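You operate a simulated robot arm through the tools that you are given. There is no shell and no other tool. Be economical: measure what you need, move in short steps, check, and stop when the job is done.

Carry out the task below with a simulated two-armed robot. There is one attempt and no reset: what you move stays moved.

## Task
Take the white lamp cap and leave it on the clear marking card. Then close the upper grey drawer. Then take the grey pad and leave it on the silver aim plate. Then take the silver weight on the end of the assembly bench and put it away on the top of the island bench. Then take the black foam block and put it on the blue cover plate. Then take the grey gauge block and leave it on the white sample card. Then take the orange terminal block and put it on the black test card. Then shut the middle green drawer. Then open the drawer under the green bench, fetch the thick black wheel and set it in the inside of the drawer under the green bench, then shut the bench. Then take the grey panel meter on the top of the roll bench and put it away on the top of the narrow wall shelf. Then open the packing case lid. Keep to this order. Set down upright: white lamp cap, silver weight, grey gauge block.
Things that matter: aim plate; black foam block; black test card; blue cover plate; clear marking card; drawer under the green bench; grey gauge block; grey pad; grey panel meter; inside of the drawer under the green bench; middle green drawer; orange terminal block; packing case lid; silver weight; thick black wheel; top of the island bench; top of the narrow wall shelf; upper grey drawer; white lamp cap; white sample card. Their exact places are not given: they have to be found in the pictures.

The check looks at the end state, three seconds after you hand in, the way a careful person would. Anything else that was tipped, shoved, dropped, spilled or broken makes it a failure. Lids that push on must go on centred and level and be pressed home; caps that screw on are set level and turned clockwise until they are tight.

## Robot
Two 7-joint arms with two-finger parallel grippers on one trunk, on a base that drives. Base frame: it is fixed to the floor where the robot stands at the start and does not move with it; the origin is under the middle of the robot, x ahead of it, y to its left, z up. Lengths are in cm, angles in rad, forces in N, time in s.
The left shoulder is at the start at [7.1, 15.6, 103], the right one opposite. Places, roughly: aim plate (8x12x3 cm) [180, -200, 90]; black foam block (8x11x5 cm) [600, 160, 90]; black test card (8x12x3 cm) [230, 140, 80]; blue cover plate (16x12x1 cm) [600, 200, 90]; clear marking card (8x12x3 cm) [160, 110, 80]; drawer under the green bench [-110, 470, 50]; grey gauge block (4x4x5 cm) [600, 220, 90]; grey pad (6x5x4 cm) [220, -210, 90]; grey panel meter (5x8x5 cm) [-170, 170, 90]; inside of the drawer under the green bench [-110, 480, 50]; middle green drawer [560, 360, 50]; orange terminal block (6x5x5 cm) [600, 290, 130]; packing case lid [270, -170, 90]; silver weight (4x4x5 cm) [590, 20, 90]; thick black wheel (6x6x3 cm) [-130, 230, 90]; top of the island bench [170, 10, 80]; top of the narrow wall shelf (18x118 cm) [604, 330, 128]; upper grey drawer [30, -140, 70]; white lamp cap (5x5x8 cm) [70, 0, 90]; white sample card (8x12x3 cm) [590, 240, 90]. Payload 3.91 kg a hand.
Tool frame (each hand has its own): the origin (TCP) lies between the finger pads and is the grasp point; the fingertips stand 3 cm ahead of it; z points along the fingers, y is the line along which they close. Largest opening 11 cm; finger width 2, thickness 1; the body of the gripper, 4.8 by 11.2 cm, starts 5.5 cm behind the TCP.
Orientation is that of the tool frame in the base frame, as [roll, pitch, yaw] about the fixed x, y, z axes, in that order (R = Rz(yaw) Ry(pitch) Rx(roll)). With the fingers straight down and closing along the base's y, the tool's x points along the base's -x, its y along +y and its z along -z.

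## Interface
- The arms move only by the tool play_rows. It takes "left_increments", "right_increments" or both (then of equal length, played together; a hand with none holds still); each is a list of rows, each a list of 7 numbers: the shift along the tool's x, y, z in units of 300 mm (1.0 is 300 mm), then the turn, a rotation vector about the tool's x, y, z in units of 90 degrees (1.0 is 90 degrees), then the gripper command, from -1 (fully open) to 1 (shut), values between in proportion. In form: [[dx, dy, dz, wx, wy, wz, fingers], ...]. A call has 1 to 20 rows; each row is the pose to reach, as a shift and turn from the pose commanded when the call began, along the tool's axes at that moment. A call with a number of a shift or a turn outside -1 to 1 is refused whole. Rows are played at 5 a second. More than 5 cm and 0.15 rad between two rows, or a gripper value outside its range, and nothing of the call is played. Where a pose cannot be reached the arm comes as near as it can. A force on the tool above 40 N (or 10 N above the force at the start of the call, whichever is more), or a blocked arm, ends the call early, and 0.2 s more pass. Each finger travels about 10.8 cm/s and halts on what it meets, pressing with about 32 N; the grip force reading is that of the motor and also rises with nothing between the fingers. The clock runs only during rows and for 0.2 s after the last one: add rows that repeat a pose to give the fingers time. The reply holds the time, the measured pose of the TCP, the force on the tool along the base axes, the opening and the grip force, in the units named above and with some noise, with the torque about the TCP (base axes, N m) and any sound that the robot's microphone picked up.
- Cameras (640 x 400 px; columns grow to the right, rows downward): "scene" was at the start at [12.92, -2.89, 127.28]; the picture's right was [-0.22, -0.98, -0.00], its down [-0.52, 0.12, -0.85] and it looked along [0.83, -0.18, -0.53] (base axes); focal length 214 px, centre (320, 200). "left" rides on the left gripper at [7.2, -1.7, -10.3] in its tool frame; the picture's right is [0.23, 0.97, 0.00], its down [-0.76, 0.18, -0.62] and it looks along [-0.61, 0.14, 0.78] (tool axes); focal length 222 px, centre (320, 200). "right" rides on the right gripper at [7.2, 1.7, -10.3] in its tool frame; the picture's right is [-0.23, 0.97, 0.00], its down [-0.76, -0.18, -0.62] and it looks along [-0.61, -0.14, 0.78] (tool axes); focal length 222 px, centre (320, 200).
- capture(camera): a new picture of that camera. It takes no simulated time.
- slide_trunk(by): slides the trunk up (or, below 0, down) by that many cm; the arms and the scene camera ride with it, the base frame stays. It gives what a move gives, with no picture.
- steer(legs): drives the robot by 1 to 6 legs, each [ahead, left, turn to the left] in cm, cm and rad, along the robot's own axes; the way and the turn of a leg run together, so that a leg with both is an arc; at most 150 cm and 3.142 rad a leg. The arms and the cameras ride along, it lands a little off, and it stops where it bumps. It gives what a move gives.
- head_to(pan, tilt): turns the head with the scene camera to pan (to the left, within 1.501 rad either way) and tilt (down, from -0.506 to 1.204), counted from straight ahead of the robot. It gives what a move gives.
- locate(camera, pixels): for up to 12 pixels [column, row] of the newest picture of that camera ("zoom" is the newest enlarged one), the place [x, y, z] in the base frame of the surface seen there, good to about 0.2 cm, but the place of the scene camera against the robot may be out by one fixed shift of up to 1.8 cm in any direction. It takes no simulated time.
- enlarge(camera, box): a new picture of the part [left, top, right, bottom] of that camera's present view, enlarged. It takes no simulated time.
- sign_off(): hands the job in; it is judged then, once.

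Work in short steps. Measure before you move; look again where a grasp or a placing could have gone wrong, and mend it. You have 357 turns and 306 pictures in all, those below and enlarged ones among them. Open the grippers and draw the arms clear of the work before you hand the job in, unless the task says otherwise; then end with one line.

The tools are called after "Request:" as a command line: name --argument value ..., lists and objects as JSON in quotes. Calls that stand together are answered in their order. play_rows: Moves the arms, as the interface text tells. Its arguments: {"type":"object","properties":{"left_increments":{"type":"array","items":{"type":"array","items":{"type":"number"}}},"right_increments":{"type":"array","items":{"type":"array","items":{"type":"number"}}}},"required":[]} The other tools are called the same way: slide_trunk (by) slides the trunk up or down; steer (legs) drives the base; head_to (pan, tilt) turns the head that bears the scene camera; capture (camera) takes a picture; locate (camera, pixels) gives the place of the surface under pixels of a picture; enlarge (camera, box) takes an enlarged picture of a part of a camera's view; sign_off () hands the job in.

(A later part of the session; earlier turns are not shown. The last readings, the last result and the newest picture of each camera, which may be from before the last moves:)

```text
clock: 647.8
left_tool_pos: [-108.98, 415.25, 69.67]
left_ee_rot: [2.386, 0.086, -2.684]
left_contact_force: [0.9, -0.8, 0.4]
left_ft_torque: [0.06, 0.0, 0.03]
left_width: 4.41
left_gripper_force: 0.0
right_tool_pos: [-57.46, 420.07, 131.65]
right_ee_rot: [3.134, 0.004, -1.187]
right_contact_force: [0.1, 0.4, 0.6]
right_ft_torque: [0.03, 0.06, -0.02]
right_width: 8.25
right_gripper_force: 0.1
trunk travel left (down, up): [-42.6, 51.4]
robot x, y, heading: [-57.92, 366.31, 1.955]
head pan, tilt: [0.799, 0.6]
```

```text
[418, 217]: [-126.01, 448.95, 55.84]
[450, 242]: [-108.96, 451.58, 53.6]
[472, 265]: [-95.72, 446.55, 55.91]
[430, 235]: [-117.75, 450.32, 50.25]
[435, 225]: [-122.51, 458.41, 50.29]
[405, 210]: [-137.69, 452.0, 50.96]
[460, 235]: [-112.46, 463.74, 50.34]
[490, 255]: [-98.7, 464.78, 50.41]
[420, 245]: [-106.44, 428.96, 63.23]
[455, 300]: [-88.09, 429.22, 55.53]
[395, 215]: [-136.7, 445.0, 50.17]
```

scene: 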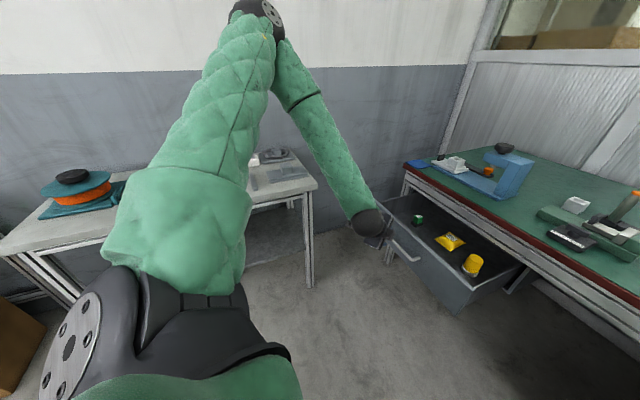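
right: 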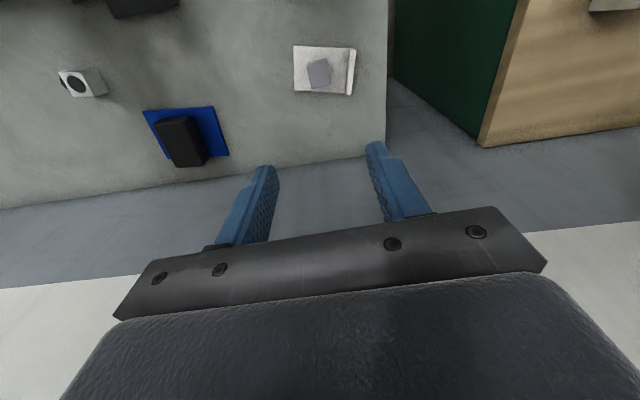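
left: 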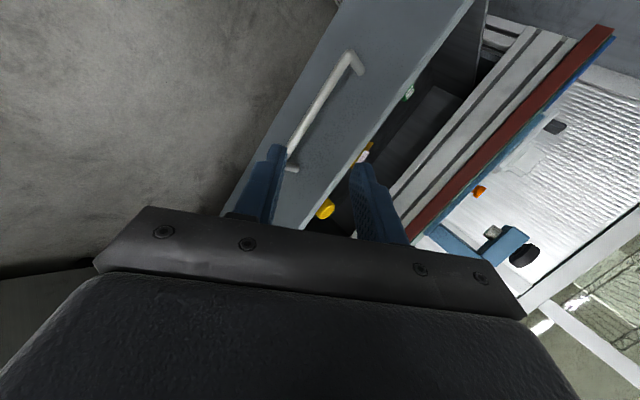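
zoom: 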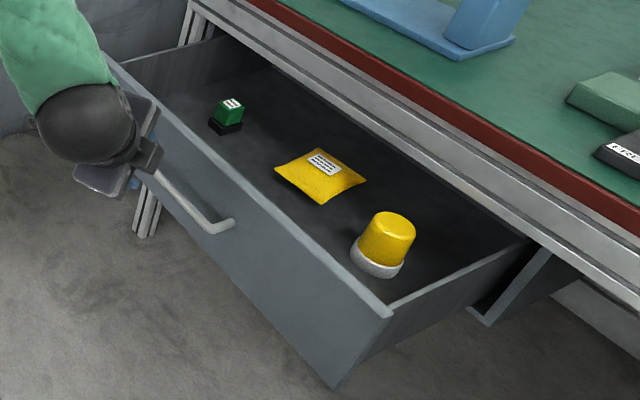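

Free spot near (-116.5,442), floor z≈49.3. Now fetch the wheel: I raise the trunk, bring the left hand to vertical, and drive to the roll bench.

Request:
slide_trunk --by 38

Request:
play_rows --left_increments '[[0, 0, -0.1, 0.09, 0, 0, -0.3], [0, 0, -0.2, 0.18, 0, 0, -0.3], [0, 0, -0.25, 0.27, 0, 0, -0.3], [0, 0, -0.25, 0.36, 0, 0, -0.3], [0, 0, -0.25, 0.45, 0, 0, -0.3], [0, 0, -0.25, 0.52, 0, 0, -0.3], [0, 0, -0.25, 0.52, 0, 0, -0.3]]'

Request:
slide_trunk --by 13

Request:
steer --legs '[[-60, 0, 0], [-50, 0, 0], [0, 0, 1.187]]'

Request:
capture --camera "left"

```text
clock: 651.5
left_tool_pos: [-109.1, 415.3, 107.58]
left_ee_rot: [2.388, 0.085, -2.687]
left_contact_force: [-1.1, -0.7, -0.8]
left_ft_torque: [-0.01, 0.01, -0.01]
left_width: 4.39
left_gripper_force: 0.0
right_tool_pos: [-57.45, 420.42, 169.42]
right_ee_rot: [3.134, 0.003, -1.188]
right_contact_force: [-0.5, 0.0, -0.4]
right_ft_torque: [0.03, 0.02, 0.02]
right_width: 8.23
right_gripper_force: 0.1
trunk travel left (down, up): [-80.6, 13.4]
robot x, y, heading: [-57.77, 366.42, 1.948]
head pan, tilt: [0.799, 0.6]
```

```text
clock: 653.1
left_tool_pos: [-107.09, 410.44, 112.99]
left_ee_rot: [2.807, 0.087, -2.684]
left_contact_force: [-1.0, -0.1, -0.4]
left_ft_torque: [0.01, 0.02, 0.01]
left_width: 7.17
left_gripper_force: 0.0
left hand out of reach, approached as far as the arm can: row 4, 5, 6, 7
right_tool_pos: [-57.42, 420.22, 169.5]
right_ee_rot: [3.134, 0.002, -1.188]
right_contact_force: [0.3, -0.4, -0.4]
right_ft_torque: [-0.03, 0.01, -0.02]
right_width: 8.25
right_gripper_force: 0.1
trunk travel left (down, up): [-80.6, 13.4]
robot x, y, heading: [-57.8, 365.95, 1.954]
head pan, tilt: [0.799, 0.6]
```

```text
clock: 654.7
left_tool_pos: [-107.12, 410.42, 125.93]
left_ee_rot: [2.808, 0.088, -2.683]
left_contact_force: [-0.2, 0.4, -0.2]
left_ft_torque: [0.01, 0.02, 0.01]
left_width: 7.15
left_gripper_force: 0.0
right_tool_pos: [-57.46, 420.28, 182.59]
right_ee_rot: [3.134, 0.004, -1.188]
right_contact_force: [-1.1, -1.5, 0.3]
right_ft_torque: [0.06, -0.03, -0.02]
right_width: 8.26
right_gripper_force: 0.0
trunk travel left (down, up): [-93.6, 0.4]
robot x, y, heading: [-57.82, 366.21, 1.956]
head pan, tilt: [0.799, 0.6]
```

```text
clock: 663.6
left_tool_pos: [-75.9, 234.63, 125.97]
left_ee_rot: [2.807, 0.087, -1.487]
left_contact_force: [0.4, 1.1, -0.1]
left_ft_torque: [-0.01, -0.03, -0.02]
left_width: 7.15
left_gripper_force: 0.0
right_tool_pos: [-66.98, 284.48, 182.61]
right_ee_rot: [3.134, 0.002, 0.009]
right_contact_force: [0.6, 0.0, -1.1]
right_ft_torque: [-0.06, -0.01, -0.02]
right_width: 8.24
right_gripper_force: 0.0
trunk travel left (down, up): [-93.6, 0.4]
robot x, y, heading: [-16.85, 264.72, -3.133]
head pan, tilt: [0.799, 0.6]
```

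```text
112 pictures are left
```

left: 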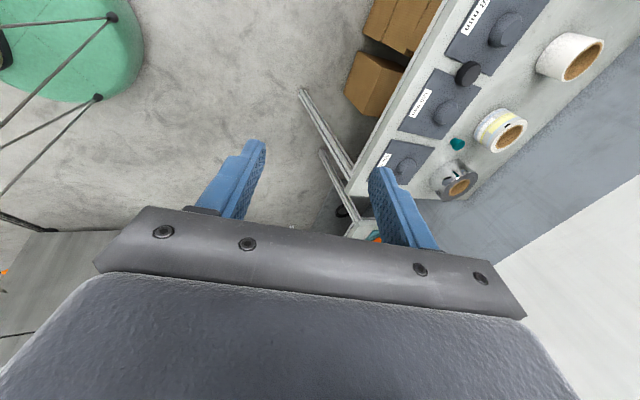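

The hand still has its 90° roll. I turn it back about its own axis to the standard yaw, then level it.

Request:
play_rows --left_increments '[[0, 0, 0, 0, 0, -0.09, -0.3], [0, 0, 0, 0, 0, -0.18, -0.3], [0, 0, 0, 0, 0, -0.27, -0.3], [0, 0, 0, 0, 0, -0.36, -0.3], [0, 0, 0, 0, 0, -0.45, -0.3], [0, 0, 0, 0, 0, -0.54, -0.3], [0, 0, 0, 0, 0, -0.63, -0.3], [0, 0, 0, 0, 0, -0.72, -0.3], [0, 0, 0, 0, 0, -0.81, -0.3], [0, 0, 0, 0, 0, -0.9, -0.3], [0, 0, 0, 0, 0, -0.947, -0.3], [0, 0, 0, 0, 0, -0.947, -0.3]]'

```text
clock: 666.2
left_tool_pos: [-75.84, 234.52, 125.92]
left_ee_rot: [-3.079, 0.342, 0.029]
left_contact_force: [0.4, 0.2, -0.2]
left_ft_torque: [-0.03, -0.03, 0.03]
left_width: 7.15
left_gripper_force: 0.0
right_tool_pos: [-66.92, 284.42, 182.64]
right_ee_rot: [3.135, 0.001, 0.01]
right_contact_force: [0.4, 0.3, -0.5]
right_ft_torque: [0.03, 0.0, 0.03]
right_width: 8.25
right_gripper_force: 0.1
trunk travel left (down, up): [-93.6, 0.4]
robot x, y, heading: [-16.81, 264.41, -3.137]
head pan, tilt: [0.799, 0.6]
```

I level the hand and drive toward the wheel.

Request:
play_rows --left_increments '[[0, 0, 0, -0.02, 0.08, 0, -0.3], [0, 0, 0, -0.04, 0.16, 0, -0.3], [0, 0, 0, -0.04, 0.218, 0, -0.3], [-0.15, 0, 0, -0.04, 0.218, 0, -0.3], [-0.3, 0, 0, -0.04, 0.218, 0, -0.3], [-0.3, 0, 0, -0.04, 0.218, 0, -0.3]]'

Request:
steer --legs '[[43, 7, 0]]'

Request:
slide_trunk --by -15

Request:
capture --camera "left"

```text
clock: 667.6
left_tool_pos: [-84.31, 234.17, 129.03]
left_ee_rot: [3.14, 0.0, 0.016]
left_contact_force: [-1.0, -0.5, -0.1]
left_ft_torque: [0.01, 0.02, 0.0]
left_width: 7.14
left_gripper_force: 0.0
right_tool_pos: [-66.82, 284.36, 182.58]
right_ee_rot: [3.135, 0.001, 0.01]
right_contact_force: [-0.2, 0.6, 0.0]
right_ft_torque: [0.05, 0.03, -0.01]
right_width: 8.27
right_gripper_force: 0.0
trunk travel left (down, up): [-93.6, 0.4]
robot x, y, heading: [-16.25, 264.26, -3.133]
head pan, tilt: [0.799, 0.6]
```

```text
clock: 670.2
left_tool_pos: [-126.88, 226.97, 128.98]
left_ee_rot: [3.141, -0.001, 0.016]
left_contact_force: [-0.8, -0.9, -0.1]
left_ft_torque: [0.01, 0.0, -0.01]
left_width: 7.13
left_gripper_force: 0.1
right_tool_pos: [-109.35, 277.08, 182.6]
right_ee_rot: [3.132, 0.003, 0.008]
right_contact_force: [1.0, 0.3, -0.1]
right_ft_torque: [0.01, 0.0, -0.01]
right_width: 8.24
right_gripper_force: 0.0
trunk travel left (down, up): [-93.6, 0.4]
robot x, y, heading: [-59.21, 257.07, -3.133]
head pan, tilt: [0.799, 0.6]
```

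```text
clock: 672.0
left_tool_pos: [-127.04, 226.88, 114.08]
left_ee_rot: [3.14, -0.004, 0.016]
left_contact_force: [-0.1, -0.3, 0.1]
left_ft_torque: [-0.01, 0.01, -0.01]
left_width: 7.13
left_gripper_force: 0.0
right_tool_pos: [-109.4, 277.12, 167.62]
right_ee_rot: [3.134, 0.003, 0.009]
right_contact_force: [0.5, 0.0, 0.1]
right_ft_torque: [-0.02, -0.02, -0.01]
right_width: 8.25
right_gripper_force: 0.0
trunk travel left (down, up): [-78.6, 15.4]
robot x, y, heading: [-59.38, 256.94, -3.139]
head pan, tilt: [0.799, 0.6]
```

```text
111 pictures are left
```

left: 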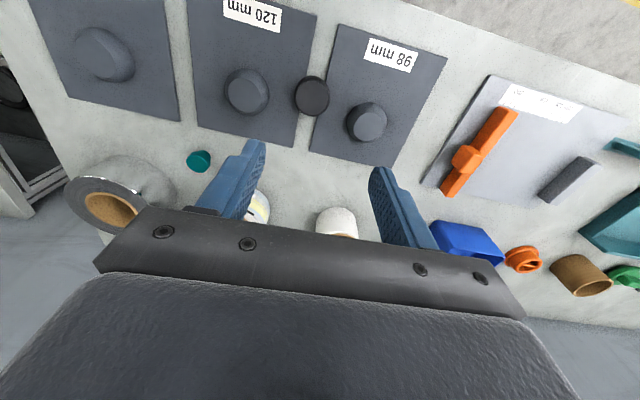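

Request:
enlarge --camera "left" --box '[220, 40, 440, 170]'

Request:
locate --camera "left" --pixels '[[311, 96], [296, 95], [327, 98], [311, 80], [311, 112], [300, 120], [285, 110], [345, 90], [247, 90], [366, 122], [320, 130]]'

```text
2.91 times, centred on (330, 105) of left
```

zoom: 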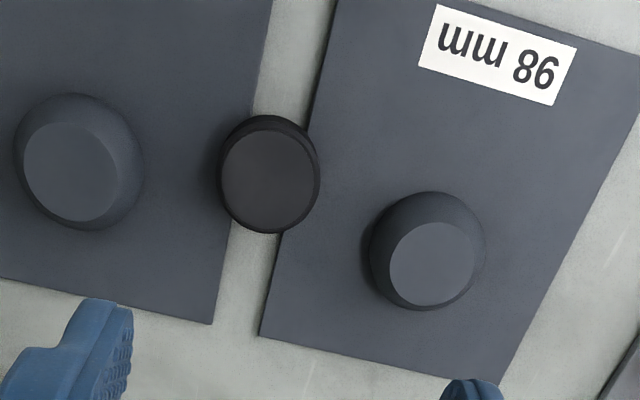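

```text
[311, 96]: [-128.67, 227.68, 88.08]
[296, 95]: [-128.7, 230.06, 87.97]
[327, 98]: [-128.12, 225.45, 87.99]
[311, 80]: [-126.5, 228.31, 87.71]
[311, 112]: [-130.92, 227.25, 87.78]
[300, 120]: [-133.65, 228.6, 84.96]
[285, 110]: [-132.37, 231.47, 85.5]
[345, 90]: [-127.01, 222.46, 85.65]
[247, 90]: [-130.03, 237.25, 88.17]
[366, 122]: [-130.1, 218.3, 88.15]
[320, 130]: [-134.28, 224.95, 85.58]
```

Wheel centre (-128.6,227.7), top 88, mats at 85.5. I lower and grip it across y.

Request:
play_rows --left_increments '[[-0.03, -0.015, 0.12, 0, 0, 0, -0.3], [-0.053, -0.027, 0.25, 0, 0, 0, -0.3], [-0.053, -0.027, 0.4, 0, 0, 0, -0.3], [-0.053, -0.027, 0.55, 0, 0, 0, -0.3], [-0.053, -0.027, 0.7, 0, 0, 0, -0.3], [-0.053, -0.027, 0.8, 0, 0, 0, -0.3], [-0.053, -0.027, 0.838, 0, 0, 0, -0.3], [-0.053, -0.027, 0.838, 0, 0, 0, -0.3]]'

Request:
capture --camera "left"

```text
clock: 673.8
left_tool_pos: [-128.08, 226.9, 89.95]
left_ee_rot: [3.139, -0.003, 0.015]
left_contact_force: [0.1, 0.1, -0.1]
left_ft_torque: [0.0, 0.0, 0.02]
left_width: 7.14
left_gripper_force: 0.1
left hand out of reach, approached as far as the arm can: row 6, 7, 8
right_tool_pos: [-109.54, 277.07, 167.61]
right_ee_rot: [3.135, 0.003, 0.006]
right_contact_force: [-0.7, -0.7, 0.7]
right_ft_torque: [0.0, 0.01, 0.0]
right_width: 8.25
right_gripper_force: 0.1
trunk travel left (down, up): [-78.6, 15.4]
robot x, y, heading: [-59.28, 257.01, -3.137]
head pan, tilt: [0.799, 0.6]
```

```text
109 pictures are left
```

left: 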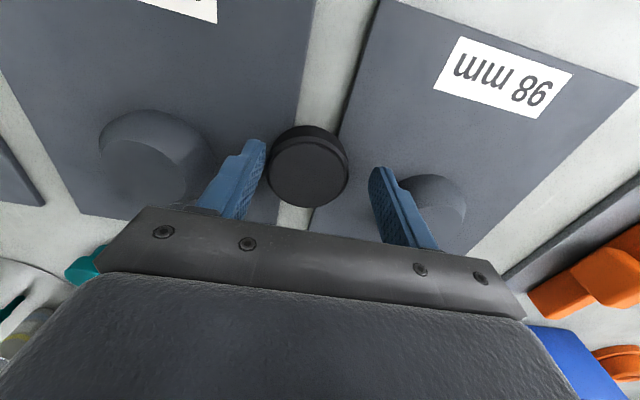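

I shift 0.8 cm to +y and lower the trunk 1.1, then close.

Request:
play_rows --left_increments '[[0, -0.015, -0.01, 0, 0, 0, -0.3], [0, -0.027, -0.01, 0, 0, 0, -0.3], [0, -0.027, -0.01, 0, 0, 0, -0.3]]'

Request:
slide_trunk --by -1.4

Request:
play_rows --left_increments '[[0, 0, 0, 0, 0, 0, 0.1], [0, 0, 0, 0, 0, 0, 0.5], [0, 0, 0, 0, 0, 0, 1], [0, 0, 0, 0, 0, 0, 1], [0, 0, 0, 0, 0, 0, 1]]'

Request:
slide_trunk --by 16

Request:
capture --camera "left"

```text
clock: 674.6
left_tool_pos: [-128.08, 227.63, 90.46]
left_ee_rot: [3.139, 0.001, 0.015]
left_contact_force: [-0.6, -0.3, -0.1]
left_ft_torque: [-0.02, 0.01, 0.01]
left_width: 7.17
left_gripper_force: 0.0
right_tool_pos: [-109.52, 277.12, 167.57]
right_ee_rot: [3.135, 0.002, 0.009]
right_contact_force: [0.3, -0.7, -0.1]
right_ft_torque: [-0.02, 0.02, -0.01]
right_width: 8.24
right_gripper_force: 0.0
trunk travel left (down, up): [-78.6, 15.4]
robot x, y, heading: [-59.22, 256.78, -3.134]
head pan, tilt: [0.799, 0.6]
```

```text
clock: 675.2
left_tool_pos: [-128.01, 227.79, 88.93]
left_ee_rot: [3.14, -0.002, 0.016]
left_contact_force: [-0.7, -0.3, -1.8]
left_ft_torque: [0.06, 0.01, 0.02]
left_width: 7.12
left_gripper_force: 0.0
right_tool_pos: [-109.63, 277.16, 166.22]
right_ee_rot: [3.133, 0.001, 0.01]
right_contact_force: [-0.1, 0.0, -0.1]
right_ft_torque: [0.01, -0.01, -0.01]
right_width: 8.24
right_gripper_force: 0.0
trunk travel left (down, up): [-77.2, 16.8]
robot x, y, heading: [-59.44, 256.81, -3.138]
head pan, tilt: [0.799, 0.6]
```

```text
clock: 676.4
left_tool_pos: [-128.02, 227.75, 88.98]
left_ee_rot: [3.139, 0.0, 0.015]
left_contact_force: [1.7, 1.0, 4.1]
left_ft_torque: [0.21, 0.0, -0.04]
left_width: 5.47
left_gripper_force: 32.0
right_tool_pos: [-109.51, 277.06, 166.16]
right_ee_rot: [3.133, 0.001, 0.008]
right_contact_force: [-0.5, 1.0, -1.0]
right_ft_torque: [-0.03, -0.01, -0.03]
right_width: 8.23
right_gripper_force: 0.1
trunk travel left (down, up): [-77.2, 16.8]
robot x, y, heading: [-59.6, 257.12, -3.135]
head pan, tilt: [0.799, 0.6]
```

```text
clock: 678.2
left_tool_pos: [-128.03, 227.76, 104.95]
left_ee_rot: [3.139, -0.003, 0.015]
left_contact_force: [-0.9, 0.4, -0.4]
left_ft_torque: [0.0, -0.03, 0.04]
left_width: 5.48
left_gripper_force: 31.5
right_tool_pos: [-109.52, 277.04, 182.21]
right_ee_rot: [3.134, 0.003, 0.009]
right_contact_force: [-0.2, -0.4, 0.1]
right_ft_torque: [-0.01, -0.01, 0.01]
right_width: 8.23
right_gripper_force: 0.1
trunk travel left (down, up): [-93.2, 0.8]
robot x, y, heading: [-59.1, 257.21, -3.135]
head pan, tilt: [0.799, 0.6]
```

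```text
108 pictures are left
```

left: 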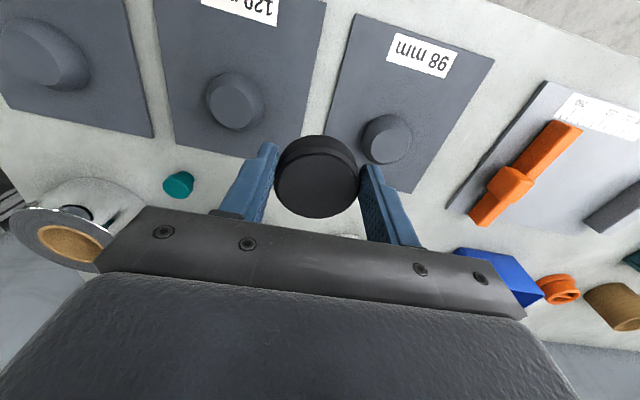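

Wheel held. I raise it a bit and drive back to the drawer, stopping short at y≈360.

Request:
play_rows --left_increments '[[0.05, 0, -0.12, 0, 0, 0, 1], [0.1, 0, -0.25, 0, 0, 0, 1], [0.1, 0, -0.4, 0, 0, 0, 1], [0.1, 0, -0.4, 0, 0, 0, 1]]'

Request:
steer --legs '[[-20, 0, 0], [0, 0, -1.398], [107, 16.6, 0]]'

Request:
head_to --pan 0.5 --tilt 0.8

Request:
capture --camera "scene"

Request:
capture --camera "left"

```text
clock: 679.2
left_tool_pos: [-125.23, 227.71, 116.97]
left_ee_rot: [3.141, 0.0, 0.015]
left_contact_force: [0.2, -0.3, 0.1]
left_ft_torque: [0.02, 0.0, 0.01]
left_width: 5.47
left_gripper_force: 32.2
right_tool_pos: [-109.64, 277.06, 182.05]
right_ee_rot: [3.137, 0.001, 0.006]
right_contact_force: [-0.3, 0.6, -0.2]
right_ft_torque: [-0.04, 0.03, 0.0]
right_width: 8.25
right_gripper_force: 0.0
trunk travel left (down, up): [-93.2, 0.8]
robot x, y, heading: [-59.18, 256.97, -3.132]
head pan, tilt: [0.799, 0.6]
```

```text
clock: 689.4
left_tool_pos: [-115.38, 418.25, 116.96]
left_ee_rot: [3.141, 0.0, -1.378]
left_contact_force: [-0.9, 0.9, -0.4]
left_ft_torque: [0.01, 0.04, 0.0]
left_width: 5.48
left_gripper_force: 32.1
right_tool_pos: [-64.1, 411.49, 182.24]
right_ee_rot: [3.136, 0.003, -1.386]
right_contact_force: [1.3, 0.0, 0.5]
right_ft_torque: [0.04, 0.01, -0.01]
right_width: 8.24
right_gripper_force: 0.1
trunk travel left (down, up): [-93.2, 0.8]
robot x, y, heading: [-75.14, 358.99, 1.754]
head pan, tilt: [0.799, 0.6]
```

```text
clock: 690.2
left_tool_pos: [-115.55, 418.42, 116.94]
left_ee_rot: [3.14, -0.002, -1.377]
left_contact_force: [0.1, -0.5, -1.2]
left_ft_torque: [-0.04, 0.0, 0.0]
left_width: 5.46
left_gripper_force: 31.8
right_tool_pos: [-64.08, 411.72, 182.23]
right_ee_rot: [3.135, 0.002, -1.385]
right_contact_force: [0.1, 0.5, 0.5]
right_ft_torque: [0.01, 0.0, 0.04]
right_width: 8.24
right_gripper_force: 0.1
trunk travel left (down, up): [-93.2, 0.8]
robot x, y, heading: [-75.6, 358.74, 1.761]
head pan, tilt: [0.499, 0.799]
```

```text
107 pictures are left
```

scene: 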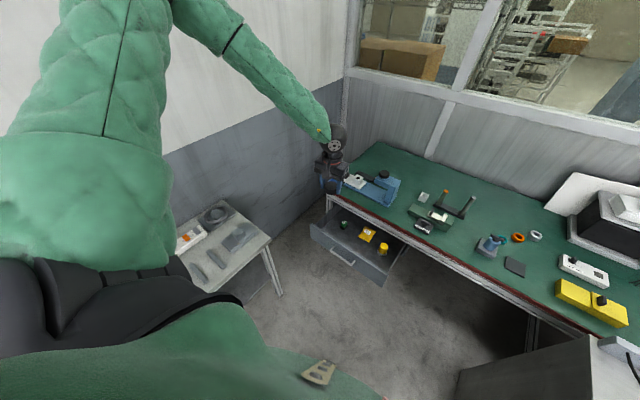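

```text
106 pictures are left
```

left: 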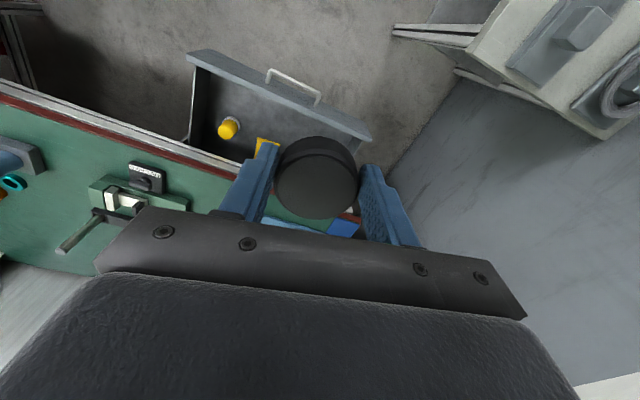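

I locate the drawer interior from the left picture.

Request:
locate --camera "left" --pixels '[[265, 115], [290, 120], [240, 110], [228, 128], [262, 145], [290, 92], [220, 65], [350, 127], [300, 128], [200, 160], [120, 130]]'

Request:
enlarge --camera "left" --box '[170, 40, 390, 180]'

```text
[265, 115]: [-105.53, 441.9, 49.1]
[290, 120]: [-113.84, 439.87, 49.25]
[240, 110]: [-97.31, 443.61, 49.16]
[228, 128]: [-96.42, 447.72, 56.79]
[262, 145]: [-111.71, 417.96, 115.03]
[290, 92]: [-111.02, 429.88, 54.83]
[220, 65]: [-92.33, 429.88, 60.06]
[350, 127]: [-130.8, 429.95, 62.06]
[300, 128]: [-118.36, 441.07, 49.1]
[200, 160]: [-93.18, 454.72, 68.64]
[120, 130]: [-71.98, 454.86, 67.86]
```

```text
2.86 times, centred on (280, 110) of left
```

zoom: 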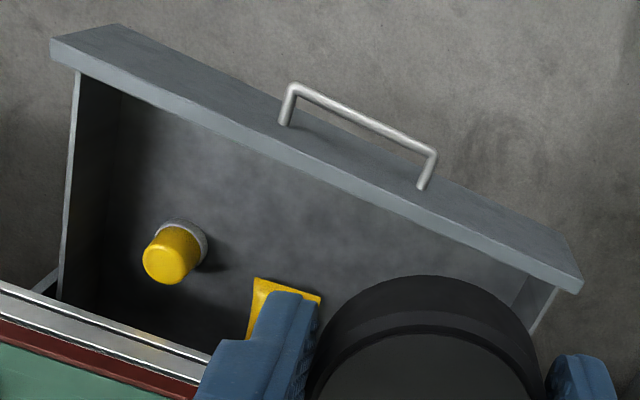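

Floor z 49.15 at (-114,440). I turn the hand 90° so the camera points sideways, then drive forward over the drawer.

Request:
play_rows --left_increments '[[0, 0, 0, 0, 0, 0.09, 1], [0, 0, 0, 0, 0, 0.18, 1], [0, 0, 0, 0, 0, 0.27, 1], [0, 0, 0, 0, 0, 0.36, 1], [0, 0, 0, 0, 0, 0.45, 1], [0, 0, 0, 0, 0, 0.54, 1], [0, 0, 0, 0, 0, 0.63, 1], [0, 0, 0, 0, 0, 0.72, 1], [0, 0, 0, 0, 0, 0.81, 1], [0, 0, 0, 0, 0, 0.9, 1], [0, 0, 0, 0, 0, 0.98, 1], [0, 0, 0, 0, 0, 1.0, 1], [0, 0, 0, 0, 0, 1.0, 1]]'

Request:
steer --legs '[[21.3, -5.6, 0]]'

Request:
slide_trunk --by -30

Request:
capture --camera "left"

Request:
capture --camera "scene"

```text
clock: 693.0
left_tool_pos: [-110.46, 407.93, 110.17]
left_ee_rot: [3.039, 0.004, -2.901]
left_contact_force: [-0.3, 0.5, -0.5]
left_ft_torque: [-0.01, 0.02, 0.01]
left_width: 5.47
left_gripper_force: 31.5
left hand out of reach, approached as far as the arm can: row 7, 8, 9, 10, 11, 12, 13
right_tool_pos: [-64.09, 411.49, 182.12]
right_ee_rot: [3.136, 0.004, -1.386]
right_contact_force: [-0.3, -0.7, -1.6]
right_ft_torque: [-0.02, 0.0, 0.03]
right_width: 8.24
right_gripper_force: 0.1
trunk travel left (down, up): [-93.2, 0.8]
robot x, y, heading: [-75.0, 358.7, 1.757]
head pan, tilt: [0.499, 0.799]
```

```text
clock: 694.6
left_tool_pos: [-108.93, 429.67, 110.38]
left_ee_rot: [3.036, 0.005, -2.9]
left_contact_force: [0.5, -0.7, -0.7]
left_ft_torque: [0.02, 0.01, -0.04]
left_width: 5.45
left_gripper_force: 32.1
right_tool_pos: [-62.51, 432.93, 182.36]
right_ee_rot: [3.137, 0.004, -1.386]
right_contact_force: [-0.1, 0.0, 0.5]
right_ft_torque: [0.02, 0.02, 0.0]
right_width: 8.25
right_gripper_force: 0.0
trunk travel left (down, up): [-93.2, 0.8]
robot x, y, heading: [-73.13, 380.43, 1.753]
head pan, tilt: [0.499, 0.799]
```

```text
clock: 697.6
left_tool_pos: [-108.76, 429.85, 80.15]
left_ee_rot: [3.039, 0.004, -2.9]
left_contact_force: [-0.4, 0.5, -0.4]
left_ft_torque: [0.02, -0.01, -0.02]
left_width: 5.44
left_gripper_force: 31.5
right_tool_pos: [-62.53, 433.4, 152.15]
right_ee_rot: [3.135, 0.002, -1.385]
right_contact_force: [-0.3, 0.0, -0.6]
right_ft_torque: [-0.01, 0.01, -0.01]
right_width: 8.24
right_gripper_force: 0.1
trunk travel left (down, up): [-63.2, 30.8]
robot x, y, heading: [-73.35, 380.25, 1.752]
head pan, tilt: [0.499, 0.799]
```

```text
104 pictures are left
```

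left: 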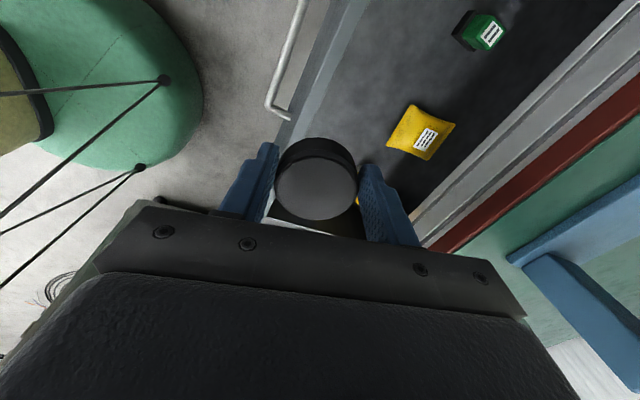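

```text
103 pictures are left
```

scene: 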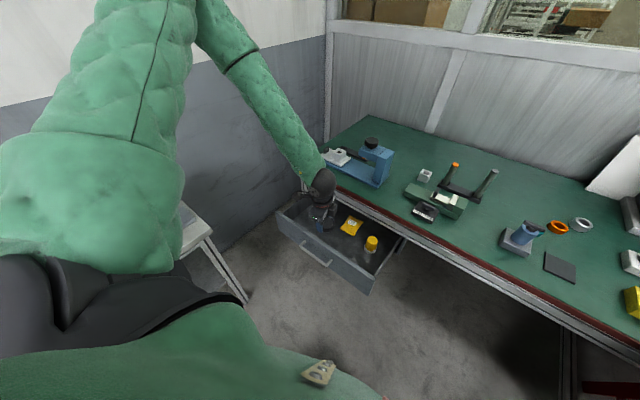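

The hand is above the drawer's front edge. I drive 11 cm ahead and 2 left, then level the tool.

Request:
steer --legs '[[11, 2.2, 0]]'

Request:
play_rows --left_increments '[[0, 0, 0, 0.03, 0, 0, 1], [0, 0, 0, 0.065, 0, 0, 1], [0, 0, 0, 0.065, 0, 0, 1]]'

Request:
capture --camera "left"

Request:
locate --camera "left" --pixels '[[340, 60], [380, 100], [300, 110], [420, 130], [450, 60], [280, 60], [300, 130], [390, 180]]'

```text
clock: 698.8
left_tool_pos: [-113.01, 440.27, 80.12]
left_ee_rot: [3.04, 0.004, -2.9]
left_contact_force: [-0.3, 0.1, -0.4]
left_ft_torque: [0.0, -0.03, 0.01]
left_width: 5.44
left_gripper_force: 32.6
right_tool_pos: [-66.74, 443.91, 152.3]
right_ee_rot: [3.134, 0.001, -1.386]
right_contact_force: [0.7, 1.1, -0.2]
right_ft_torque: [-0.01, 0.01, -0.03]
right_width: 8.27
right_gripper_force: 0.0
trunk travel left (down, up): [-63.2, 30.8]
robot x, y, heading: [-77.66, 391.06, 1.758]
head pan, tilt: [0.499, 0.799]
```

```text
clock: 699.6
left_tool_pos: [-113.18, 440.2, 80.22]
left_ee_rot: [3.038, 0.005, -2.899]
left_contact_force: [-0.7, -0.3, -1.5]
left_ft_torque: [-0.02, 0.01, 0.03]
left_width: 5.42
left_gripper_force: 31.7
left hand out of reach, approached as far as the arm can: row 2, 3
right_tool_pos: [-66.61, 443.79, 152.24]
right_ee_rot: [3.135, 0.002, -1.386]
right_contact_force: [-0.6, 0.0, 0.1]
right_ft_torque: [0.01, -0.02, 0.0]
right_width: 8.24
right_gripper_force: 0.0
trunk travel left (down, up): [-63.2, 30.8]
robot x, y, heading: [-77.61, 391.12, 1.755]
head pan, tilt: [0.499, 0.799]
```

```text
102 pictures are left
```

left: 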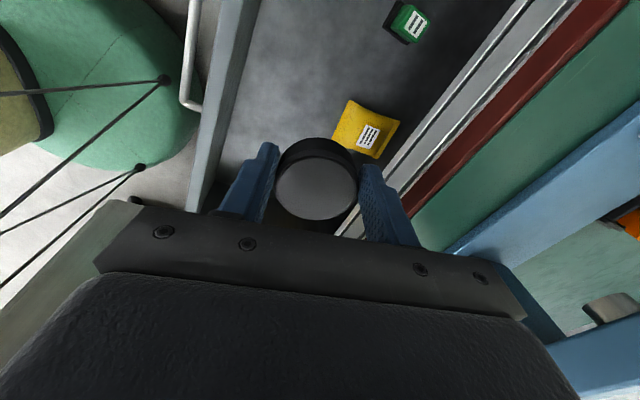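

```text
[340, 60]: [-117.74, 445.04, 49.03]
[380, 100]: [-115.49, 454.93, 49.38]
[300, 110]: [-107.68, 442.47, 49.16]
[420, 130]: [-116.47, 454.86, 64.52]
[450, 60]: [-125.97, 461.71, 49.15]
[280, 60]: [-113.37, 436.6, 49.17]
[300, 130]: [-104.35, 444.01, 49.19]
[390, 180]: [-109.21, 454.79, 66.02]
```

I locate the packet's near edge to make sure the wheel misses it.

Request:
locate --camera "left" --pixels '[[336, 138], [352, 104], [398, 125], [378, 155], [365, 130], [405, 25]]'

```text
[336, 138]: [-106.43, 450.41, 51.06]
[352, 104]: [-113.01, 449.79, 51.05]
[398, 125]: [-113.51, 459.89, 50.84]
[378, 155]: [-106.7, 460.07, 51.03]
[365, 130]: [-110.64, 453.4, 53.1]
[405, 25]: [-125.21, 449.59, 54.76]
```

Packet starts at y 449.8, so it is clear. I lower the trunk 25 cm into the drawer.

Request:
slide_trunk --by -25

Request:
capture --camera "left"

Request:
capture --camera "scene"

```text
clock: 702.2
left_tool_pos: [-113.04, 440.27, 55.11]
left_ee_rot: [3.038, 0.006, -2.901]
left_contact_force: [-1.1, 0.3, -0.9]
left_ft_torque: [-0.01, 0.01, 0.01]
left_width: 5.42
left_gripper_force: 32.2
right_tool_pos: [-66.76, 443.82, 127.2]
right_ee_rot: [3.135, 0.001, -1.387]
right_contact_force: [-0.2, -0.5, 0.6]
right_ft_torque: [0.0, -0.04, 0.02]
right_width: 8.27
right_gripper_force: 0.1
trunk travel left (down, up): [-38.2, 55.8]
robot x, y, heading: [-77.56, 391.03, 1.756]
head pan, tilt: [0.499, 0.799]
```

```text
101 pictures are left
```

left: 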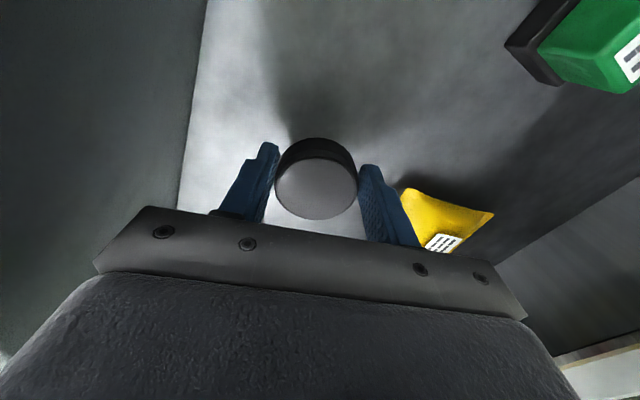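

```text
100 pictures are left
```

scene: 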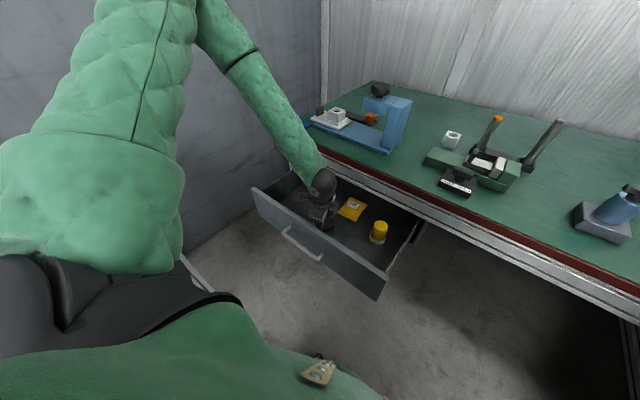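

I lower 2 cm more and check contact.

Request:
slide_trunk --by -2

Request:
slide_trunk --by -0.4

```text
clock: 702.9
left_tool_pos: [-113.0, 440.29, 53.21]
left_ee_rot: [3.037, 0.006, -2.902]
left_contact_force: [-1.0, -0.9, -0.1]
left_ft_torque: [0.0, 0.03, -0.01]
left_width: 5.42
left_gripper_force: 32.3
right_tool_pos: [-66.64, 443.74, 125.18]
right_ee_rot: [3.133, 0.004, -1.385]
right_contact_force: [-0.5, -0.2, -0.1]
right_ft_torque: [-0.02, -0.01, 0.01]
right_width: 8.24
right_gripper_force: 0.1
trunk travel left (down, up): [-36.2, 57.8]
robot x, y, heading: [-77.45, 390.56, 1.758]
head pan, tilt: [0.499, 0.799]
```

```text
clock: 703.4
left_tool_pos: [-112.98, 440.39, 52.9]
left_ee_rot: [3.036, 0.006, -2.902]
left_contact_force: [-4.1, 1.0, 22.8]
left_ft_torque: [-0.44, -0.17, -0.06]
left_width: 5.4
left_gripper_force: 32.3
right_tool_pos: [-66.64, 443.76, 124.94]
right_ee_rot: [3.134, 0.004, -1.385]
right_contact_force: [0.0, -0.6, 0.2]
right_ft_torque: [0.02, -0.02, 0.0]
right_width: 8.24
right_gripper_force: 0.2
trunk travel left (down, up): [-35.8, 58.2]
robot x, y, heading: [-77.57, 391.14, 1.756]
head pan, tilt: [0.499, 0.799]
```

Contact. I release and raise.

Request:
play_rows --left_increments '[[0, 0, 0, 0, 0, 0, 0.3], [0, 0, 0, 0, 0, 0, -0.2], [0, 0, 0, 0, 0, 0, -0.35], [0, 0, 0, 0, 0, 0, -0.35]]'

Request:
slide_trunk --by 30

Request:
capture --camera "left"

```text
clock: 704.4
left_tool_pos: [-113.05, 440.32, 52.77]
left_ee_rot: [3.039, 0.005, -2.902]
left_contact_force: [0.1, 0.0, 0.4]
left_ft_torque: [0.0, -0.03, 0.0]
left_width: 7.46
left_gripper_force: 0.1
right_tool_pos: [-66.71, 443.8, 124.8]
right_ee_rot: [3.134, 0.001, -1.386]
right_contact_force: [-0.8, -0.2, -0.4]
right_ft_torque: [0.02, 0.0, 0.01]
right_width: 8.29
right_gripper_force: 0.1
trunk travel left (down, up): [-35.8, 58.2]
robot x, y, heading: [-77.37, 390.88, 1.752]
head pan, tilt: [0.499, 0.799]
```

```text
clock: 707.4
left_tool_pos: [-113.01, 440.4, 82.78]
left_ee_rot: [3.038, 0.004, -2.901]
left_contact_force: [0.2, 0.1, -0.8]
left_ft_torque: [0.03, -0.02, -0.01]
left_width: 7.43
left_gripper_force: 0.1
right_tool_pos: [-66.79, 443.94, 154.82]
right_ee_rot: [3.134, 0.002, -1.386]
right_contact_force: [-0.7, -0.3, -0.6]
right_ft_torque: [-0.02, 0.03, -0.01]
right_width: 8.25
right_gripper_force: 0.1
trunk travel left (down, up): [-65.8, 28.2]
robot x, y, heading: [-77.67, 391.2, 1.756]
head pan, tilt: [0.499, 0.799]
```

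```text
99 pictures are left
```

left: 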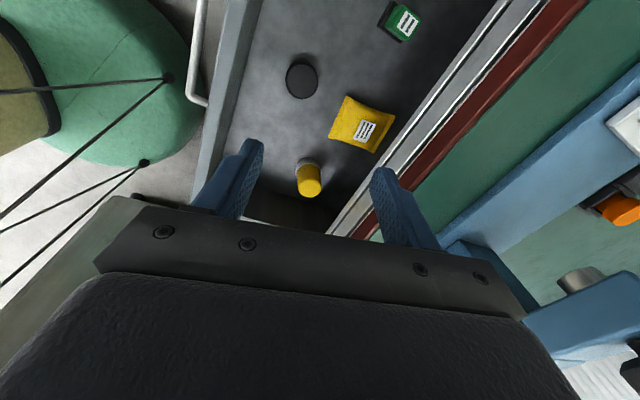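

The wheel lies flat in the drawer. To shut it, I back off, return the hand to standard yaw, and pitch it 45° with closed fingers.

Request:
steer --legs '[[-33, 0, 0]]'

Request:
play_rows --left_increments '[[0, 0, -0.05, 0, 0, -0.09, 0], [0, 0, -0.1, 0, 0, -0.18, 0.5], [0, 0, -0.1, 0, 0, -0.27, 1], [0, 0, -0.1, 0, 0, -0.36, 1], [0, 0, -0.1, 0, 0, -0.45, 1], [0, 0, -0.1, 0, 0, -0.54, 1], [0, 0, -0.1, 0, 0, -0.63, 1], [0, 0, -0.1, 0, 0, -0.72, 1], [0, 0, -0.1, 0, 0, -0.81, 1], [0, 0, -0.1, 0, 0, -0.9, 1], [0, 0, -0.1, 0, 0, -0.97, 1]]'

Request:
play_rows --left_increments '[[0, 0, 0, 0, -0.09, 0, 1], [0, 0, 0, 0, -0.18, 0, 1], [0, 0, 0, 0, -0.27, 0, 1], [0, 0, 0, 0, -0.36, 0, 1], [0, 0, 0, 0, -0.44, 0, 1], [0, 0, 0, 0, -0.44, 0, 1]]'

Request:
steer --legs '[[0, 0, 0.199]]'

Request:
capture --camera "scene"

```text
clock: 709.6
left_tool_pos: [-106.94, 407.67, 82.82]
left_ee_rot: [3.037, 0.005, -2.9]
left_contact_force: [-0.2, -0.7, -0.3]
left_ft_torque: [0.0, 0.02, 0.02]
left_width: 7.42
left_gripper_force: 0.1
right_tool_pos: [-60.51, 411.05, 154.77]
right_ee_rot: [3.133, 0.001, -1.386]
right_contact_force: [-0.8, 0.3, 0.3]
right_ft_torque: [-0.01, 0.03, 0.0]
right_width: 8.26
right_gripper_force: 0.0
trunk travel left (down, up): [-65.8, 28.2]
robot x, y, heading: [-71.79, 358.01, 1.754]
head pan, tilt: [0.499, 0.799]
```

```text
clock: 712.0
left_tool_pos: [-106.86, 407.39, 85.76]
left_ee_rot: [3.142, 0.103, -1.376]
left_contact_force: [0.1, -0.3, 0.3]
left_ft_torque: [0.02, 0.0, -0.01]
left_width: 0.0
left_gripper_force: 32.0
right_tool_pos: [-60.63, 411.31, 154.76]
right_ee_rot: [3.133, 0.002, -1.386]
right_contact_force: [0.3, -0.2, -0.2]
right_ft_torque: [-0.01, 0.04, 0.0]
right_width: 8.27
right_gripper_force: 0.1
trunk travel left (down, up): [-65.8, 28.2]
robot x, y, heading: [-71.38, 358.22, 1.752]
head pan, tilt: [0.499, 0.799]
```

```text
clock: 713.4
left_tool_pos: [-106.25, 409.01, 88.59]
left_ee_rot: [3.134, 0.775, -1.377]
left_contact_force: [0.1, -0.3, 0.3]
left_ft_torque: [-0.01, -0.01, 0.01]
left_width: 0.02
left_gripper_force: 31.9
left hand out of reach, approached as far as the arm can: row 5, 6
right_tool_pos: [-60.6, 411.19, 154.8]
right_ee_rot: [3.134, 0.001, -1.388]
right_contact_force: [0.0, 0.2, 0.6]
right_ft_torque: [-0.02, 0.01, 0.02]
right_width: 8.26
right_gripper_force: 0.0
trunk travel left (down, up): [-65.8, 28.2]
robot x, y, heading: [-71.34, 358.41, 1.754]
head pan, tilt: [0.499, 0.799]
```

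```text
clock: 714.5
left_tool_pos: [-115.51, 401.14, 88.55]
left_ee_rot: [3.134, 0.775, -1.178]
left_contact_force: [0.7, 0.4, 0.8]
left_ft_torque: [-0.04, 0.01, -0.02]
left_width: 0.0
left_gripper_force: 32.5
right_tool_pos: [-71.32, 412.31, 154.76]
right_ee_rot: [3.136, 0.003, -1.187]
right_contact_force: [-0.2, -0.8, 1.0]
right_ft_torque: [0.01, -0.04, 0.0]
right_width: 8.24
right_gripper_force: 0.0
trunk travel left (down, up): [-65.8, 28.2]
robot x, y, heading: [-71.47, 358.2, 1.95]
head pan, tilt: [0.499, 0.799]
```

```text
98 pictures are left
```

scene: 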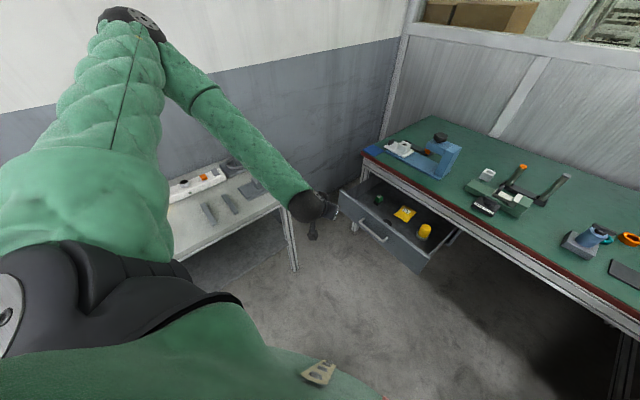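

Hand is ready. I lower the trunk 24.5 (tip z≈62) and approach to just before the drawer front.

Request:
slide_trunk --by -24.5

Request:
steer --legs '[[21.3, -7.0, 0]]'

Request:
capture --camera "left"

Request:
enlarge --camera "scene" --box '[240, 120, 480, 300]'

```text
clock: 717.1
left_tool_pos: [-115.52, 401.12, 64.15]
left_ee_rot: [3.133, 0.775, -1.177]
left_contact_force: [-0.2, 0.7, -0.8]
left_ft_torque: [0.0, 0.03, -0.01]
left_width: 0.02
left_gripper_force: 31.7
right_tool_pos: [-71.2, 412.28, 130.23]
right_ee_rot: [3.133, 0.002, -1.19]
right_contact_force: [-0.1, -0.5, -0.4]
right_ft_torque: [0.03, 0.02, 0.02]
right_width: 8.25
right_gripper_force: 0.1
trunk travel left (down, up): [-41.3, 52.7]
robot x, y, heading: [-71.49, 357.93, 1.954]
head pan, tilt: [0.499, 0.799]
```

```text
clock: 718.8
left_tool_pos: [-117.1, 423.57, 64.07]
left_ee_rot: [3.133, 0.77, -1.178]
left_contact_force: [-0.2, 0.3, -1.0]
left_ft_torque: [0.03, 0.03, -0.02]
left_width: 0.0
left_gripper_force: 31.6
right_tool_pos: [-72.7, 434.89, 130.27]
right_ee_rot: [3.134, 0.001, -1.187]
right_contact_force: [-0.6, -0.3, -0.7]
right_ft_torque: [-0.05, -0.01, 0.03]
right_width: 8.24
right_gripper_force: 0.2
trunk travel left (down, up): [-41.3, 52.7]
robot x, y, heading: [-73.0, 380.68, 1.957]
head pan, tilt: [0.499, 0.799]
```

```text
97 pictures are left
```

left: 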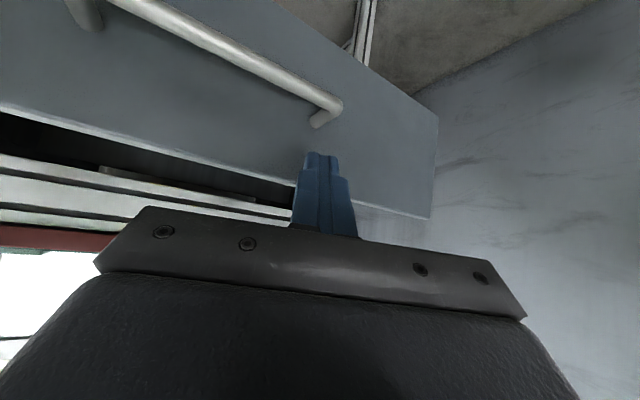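

```text
2.22 times, centred on (360, 210) of scene
```

zoom: 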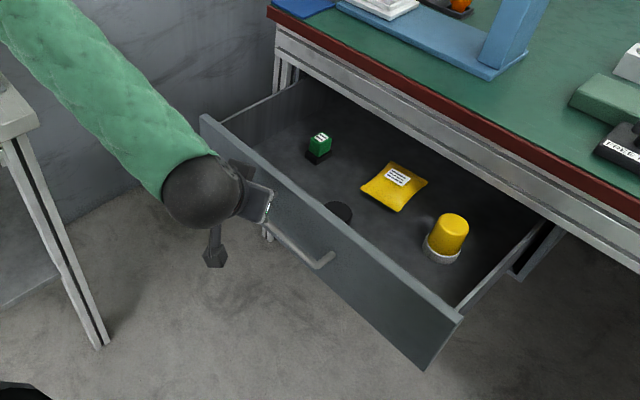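

Tip is just above the handle's left end. I shift 4 cm to +x and then push in small legs.

Request:
steer --legs '[[1.3, -4.8, 0], [1.1, -0.45, 0], [1.1, -0.45, 0], [1.1, -0.45, 0], [1.1, -0.45, 0], [1.1, -0.45, 0]]'

Request:
capture --camera "left"

```text
clock: 721.5
left_tool_pos: [-113.14, 432.37, 64.15]
left_ee_rot: [3.133, 0.774, -1.177]
left_contact_force: [-0.8, -0.2, -0.7]
left_ft_torque: [-0.02, 0.0, -0.01]
left_width: 0.0
left_gripper_force: 31.3
right_tool_pos: [-68.66, 443.71, 130.35]
right_ee_rot: [3.134, 0.001, -1.188]
right_contact_force: [0.3, 0.7, -0.2]
right_ft_torque: [-0.05, -0.04, 0.01]
right_width: 8.27
right_gripper_force: 0.1
trunk travel left (down, up): [-41.3, 52.7]
robot x, y, heading: [-69.06, 389.74, 1.955]
head pan, tilt: [0.499, 0.799]
```

```text
95 pictures are left
```

left: 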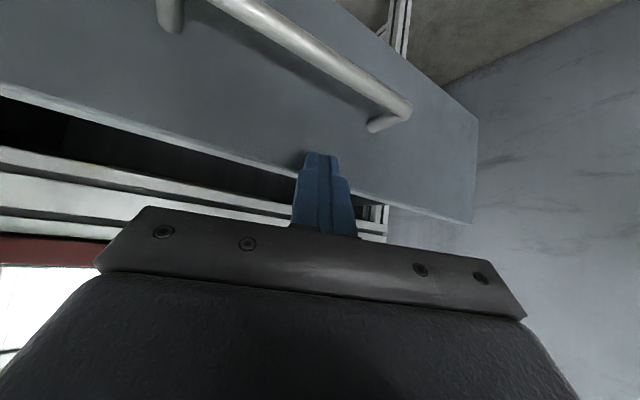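

It pushes. I continue.

Request:
steer --legs '[[1.5, -0.61, 0], [1.5, -0.61, 0], [1.5, -0.61, 0], [1.5, -0.61, 0], [1.5, -0.61, 0], [1.5, -0.61, 0]]'

Request:
steer --legs '[[1.5, -0.61, 0], [1.5, -0.61, 0], [1.5, -0.61, 0], [1.5, -0.61, 0], [1.0, -0.41, 0]]'

Request:
capture --camera "scene"

```text
clock: 724.1
left_tool_pos: [-112.89, 442.23, 64.06]
left_ee_rot: [3.13, 0.774, -1.177]
left_contact_force: [0.4, 0.5, 0.7]
left_ft_torque: [-0.01, 0.01, 0.03]
left_width: 0.02
left_gripper_force: 31.4
right_tool_pos: [-68.55, 453.49, 130.25]
right_ee_rot: [3.136, 0.001, -1.187]
right_contact_force: [-0.3, 0.9, -0.7]
right_ft_torque: [-0.04, -0.01, 0.01]
right_width: 8.24
right_gripper_force: 0.0
trunk travel left (down, up): [-41.3, 52.7]
robot x, y, heading: [-68.98, 399.05, 1.956]
head pan, tilt: [0.499, 0.799]
```

```text
clock: 726.3
left_tool_pos: [-112.93, 449.74, 64.15]
left_ee_rot: [3.133, 0.776, -1.177]
left_contact_force: [-0.3, -0.2, 0.2]
left_ft_torque: [-0.05, 0.01, -0.01]
left_width: 0.0
left_gripper_force: 32.3
right_tool_pos: [-68.55, 460.88, 130.34]
right_ee_rot: [3.134, 0.001, -1.187]
right_contact_force: [0.7, 0.7, 0.0]
right_ft_torque: [-0.01, -0.01, 0.0]
right_width: 8.24
right_gripper_force: 0.1
trunk travel left (down, up): [-41.3, 52.7]
robot x, y, heading: [-68.71, 406.81, 1.954]
head pan, tilt: [0.499, 0.799]
```

```text
94 pictures are left
```

scene: 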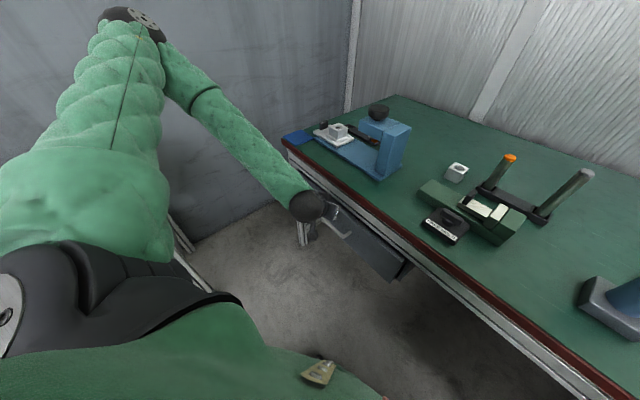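

About 3 cm remain. I push until it stops.

Request:
steer --legs '[[0.9, -0.37, 0], [0.9, -0.37, 0], [0.9, -0.37, 0], [0.7, -0.28, 0]]'

Request:
capture --camera "left"

```text
clock: 727.9
left_tool_pos: [-112.97, 452.02, 64.25]
left_ee_rot: [3.132, 0.771, -1.173]
left_contact_force: [0.4, -10.1, 11.0]
left_ft_torque: [0.08, 0.04, 0.01]
left_width: 0.0
left_gripper_force: 31.9
right_tool_pos: [-68.72, 463.51, 130.31]
right_ee_rot: [3.135, 0.002, -1.183]
right_contact_force: [-0.5, -0.1, -0.1]
right_ft_torque: [-0.02, 0.02, -0.01]
right_width: 8.24
right_gripper_force: 0.1
trunk travel left (down, up): [-41.3, 52.7]
robot x, y, heading: [-68.55, 409.65, 1.955]
head pan, tilt: [0.499, 0.799]
stopped in leg 3: the force on the tool passed its limit at 54 N (the readings are from after the stop); the commanded pose is now the measured one
```

```text
93 pictures are left
```

left: 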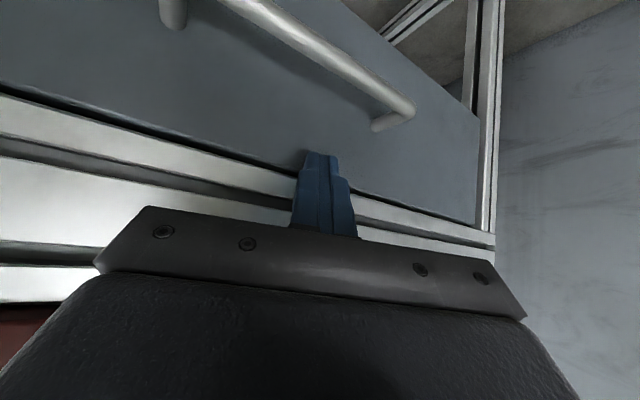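

It reached a stop. I verify the front's position.

Request:
locate --camera "left" --pixels '[[250, 110], [420, 160], [100, 60], [150, 150], [430, 230], [300, 60]]'

```text
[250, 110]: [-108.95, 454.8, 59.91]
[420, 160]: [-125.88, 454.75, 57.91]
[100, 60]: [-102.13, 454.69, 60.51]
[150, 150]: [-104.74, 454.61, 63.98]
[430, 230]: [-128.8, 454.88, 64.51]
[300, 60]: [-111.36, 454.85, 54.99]
```

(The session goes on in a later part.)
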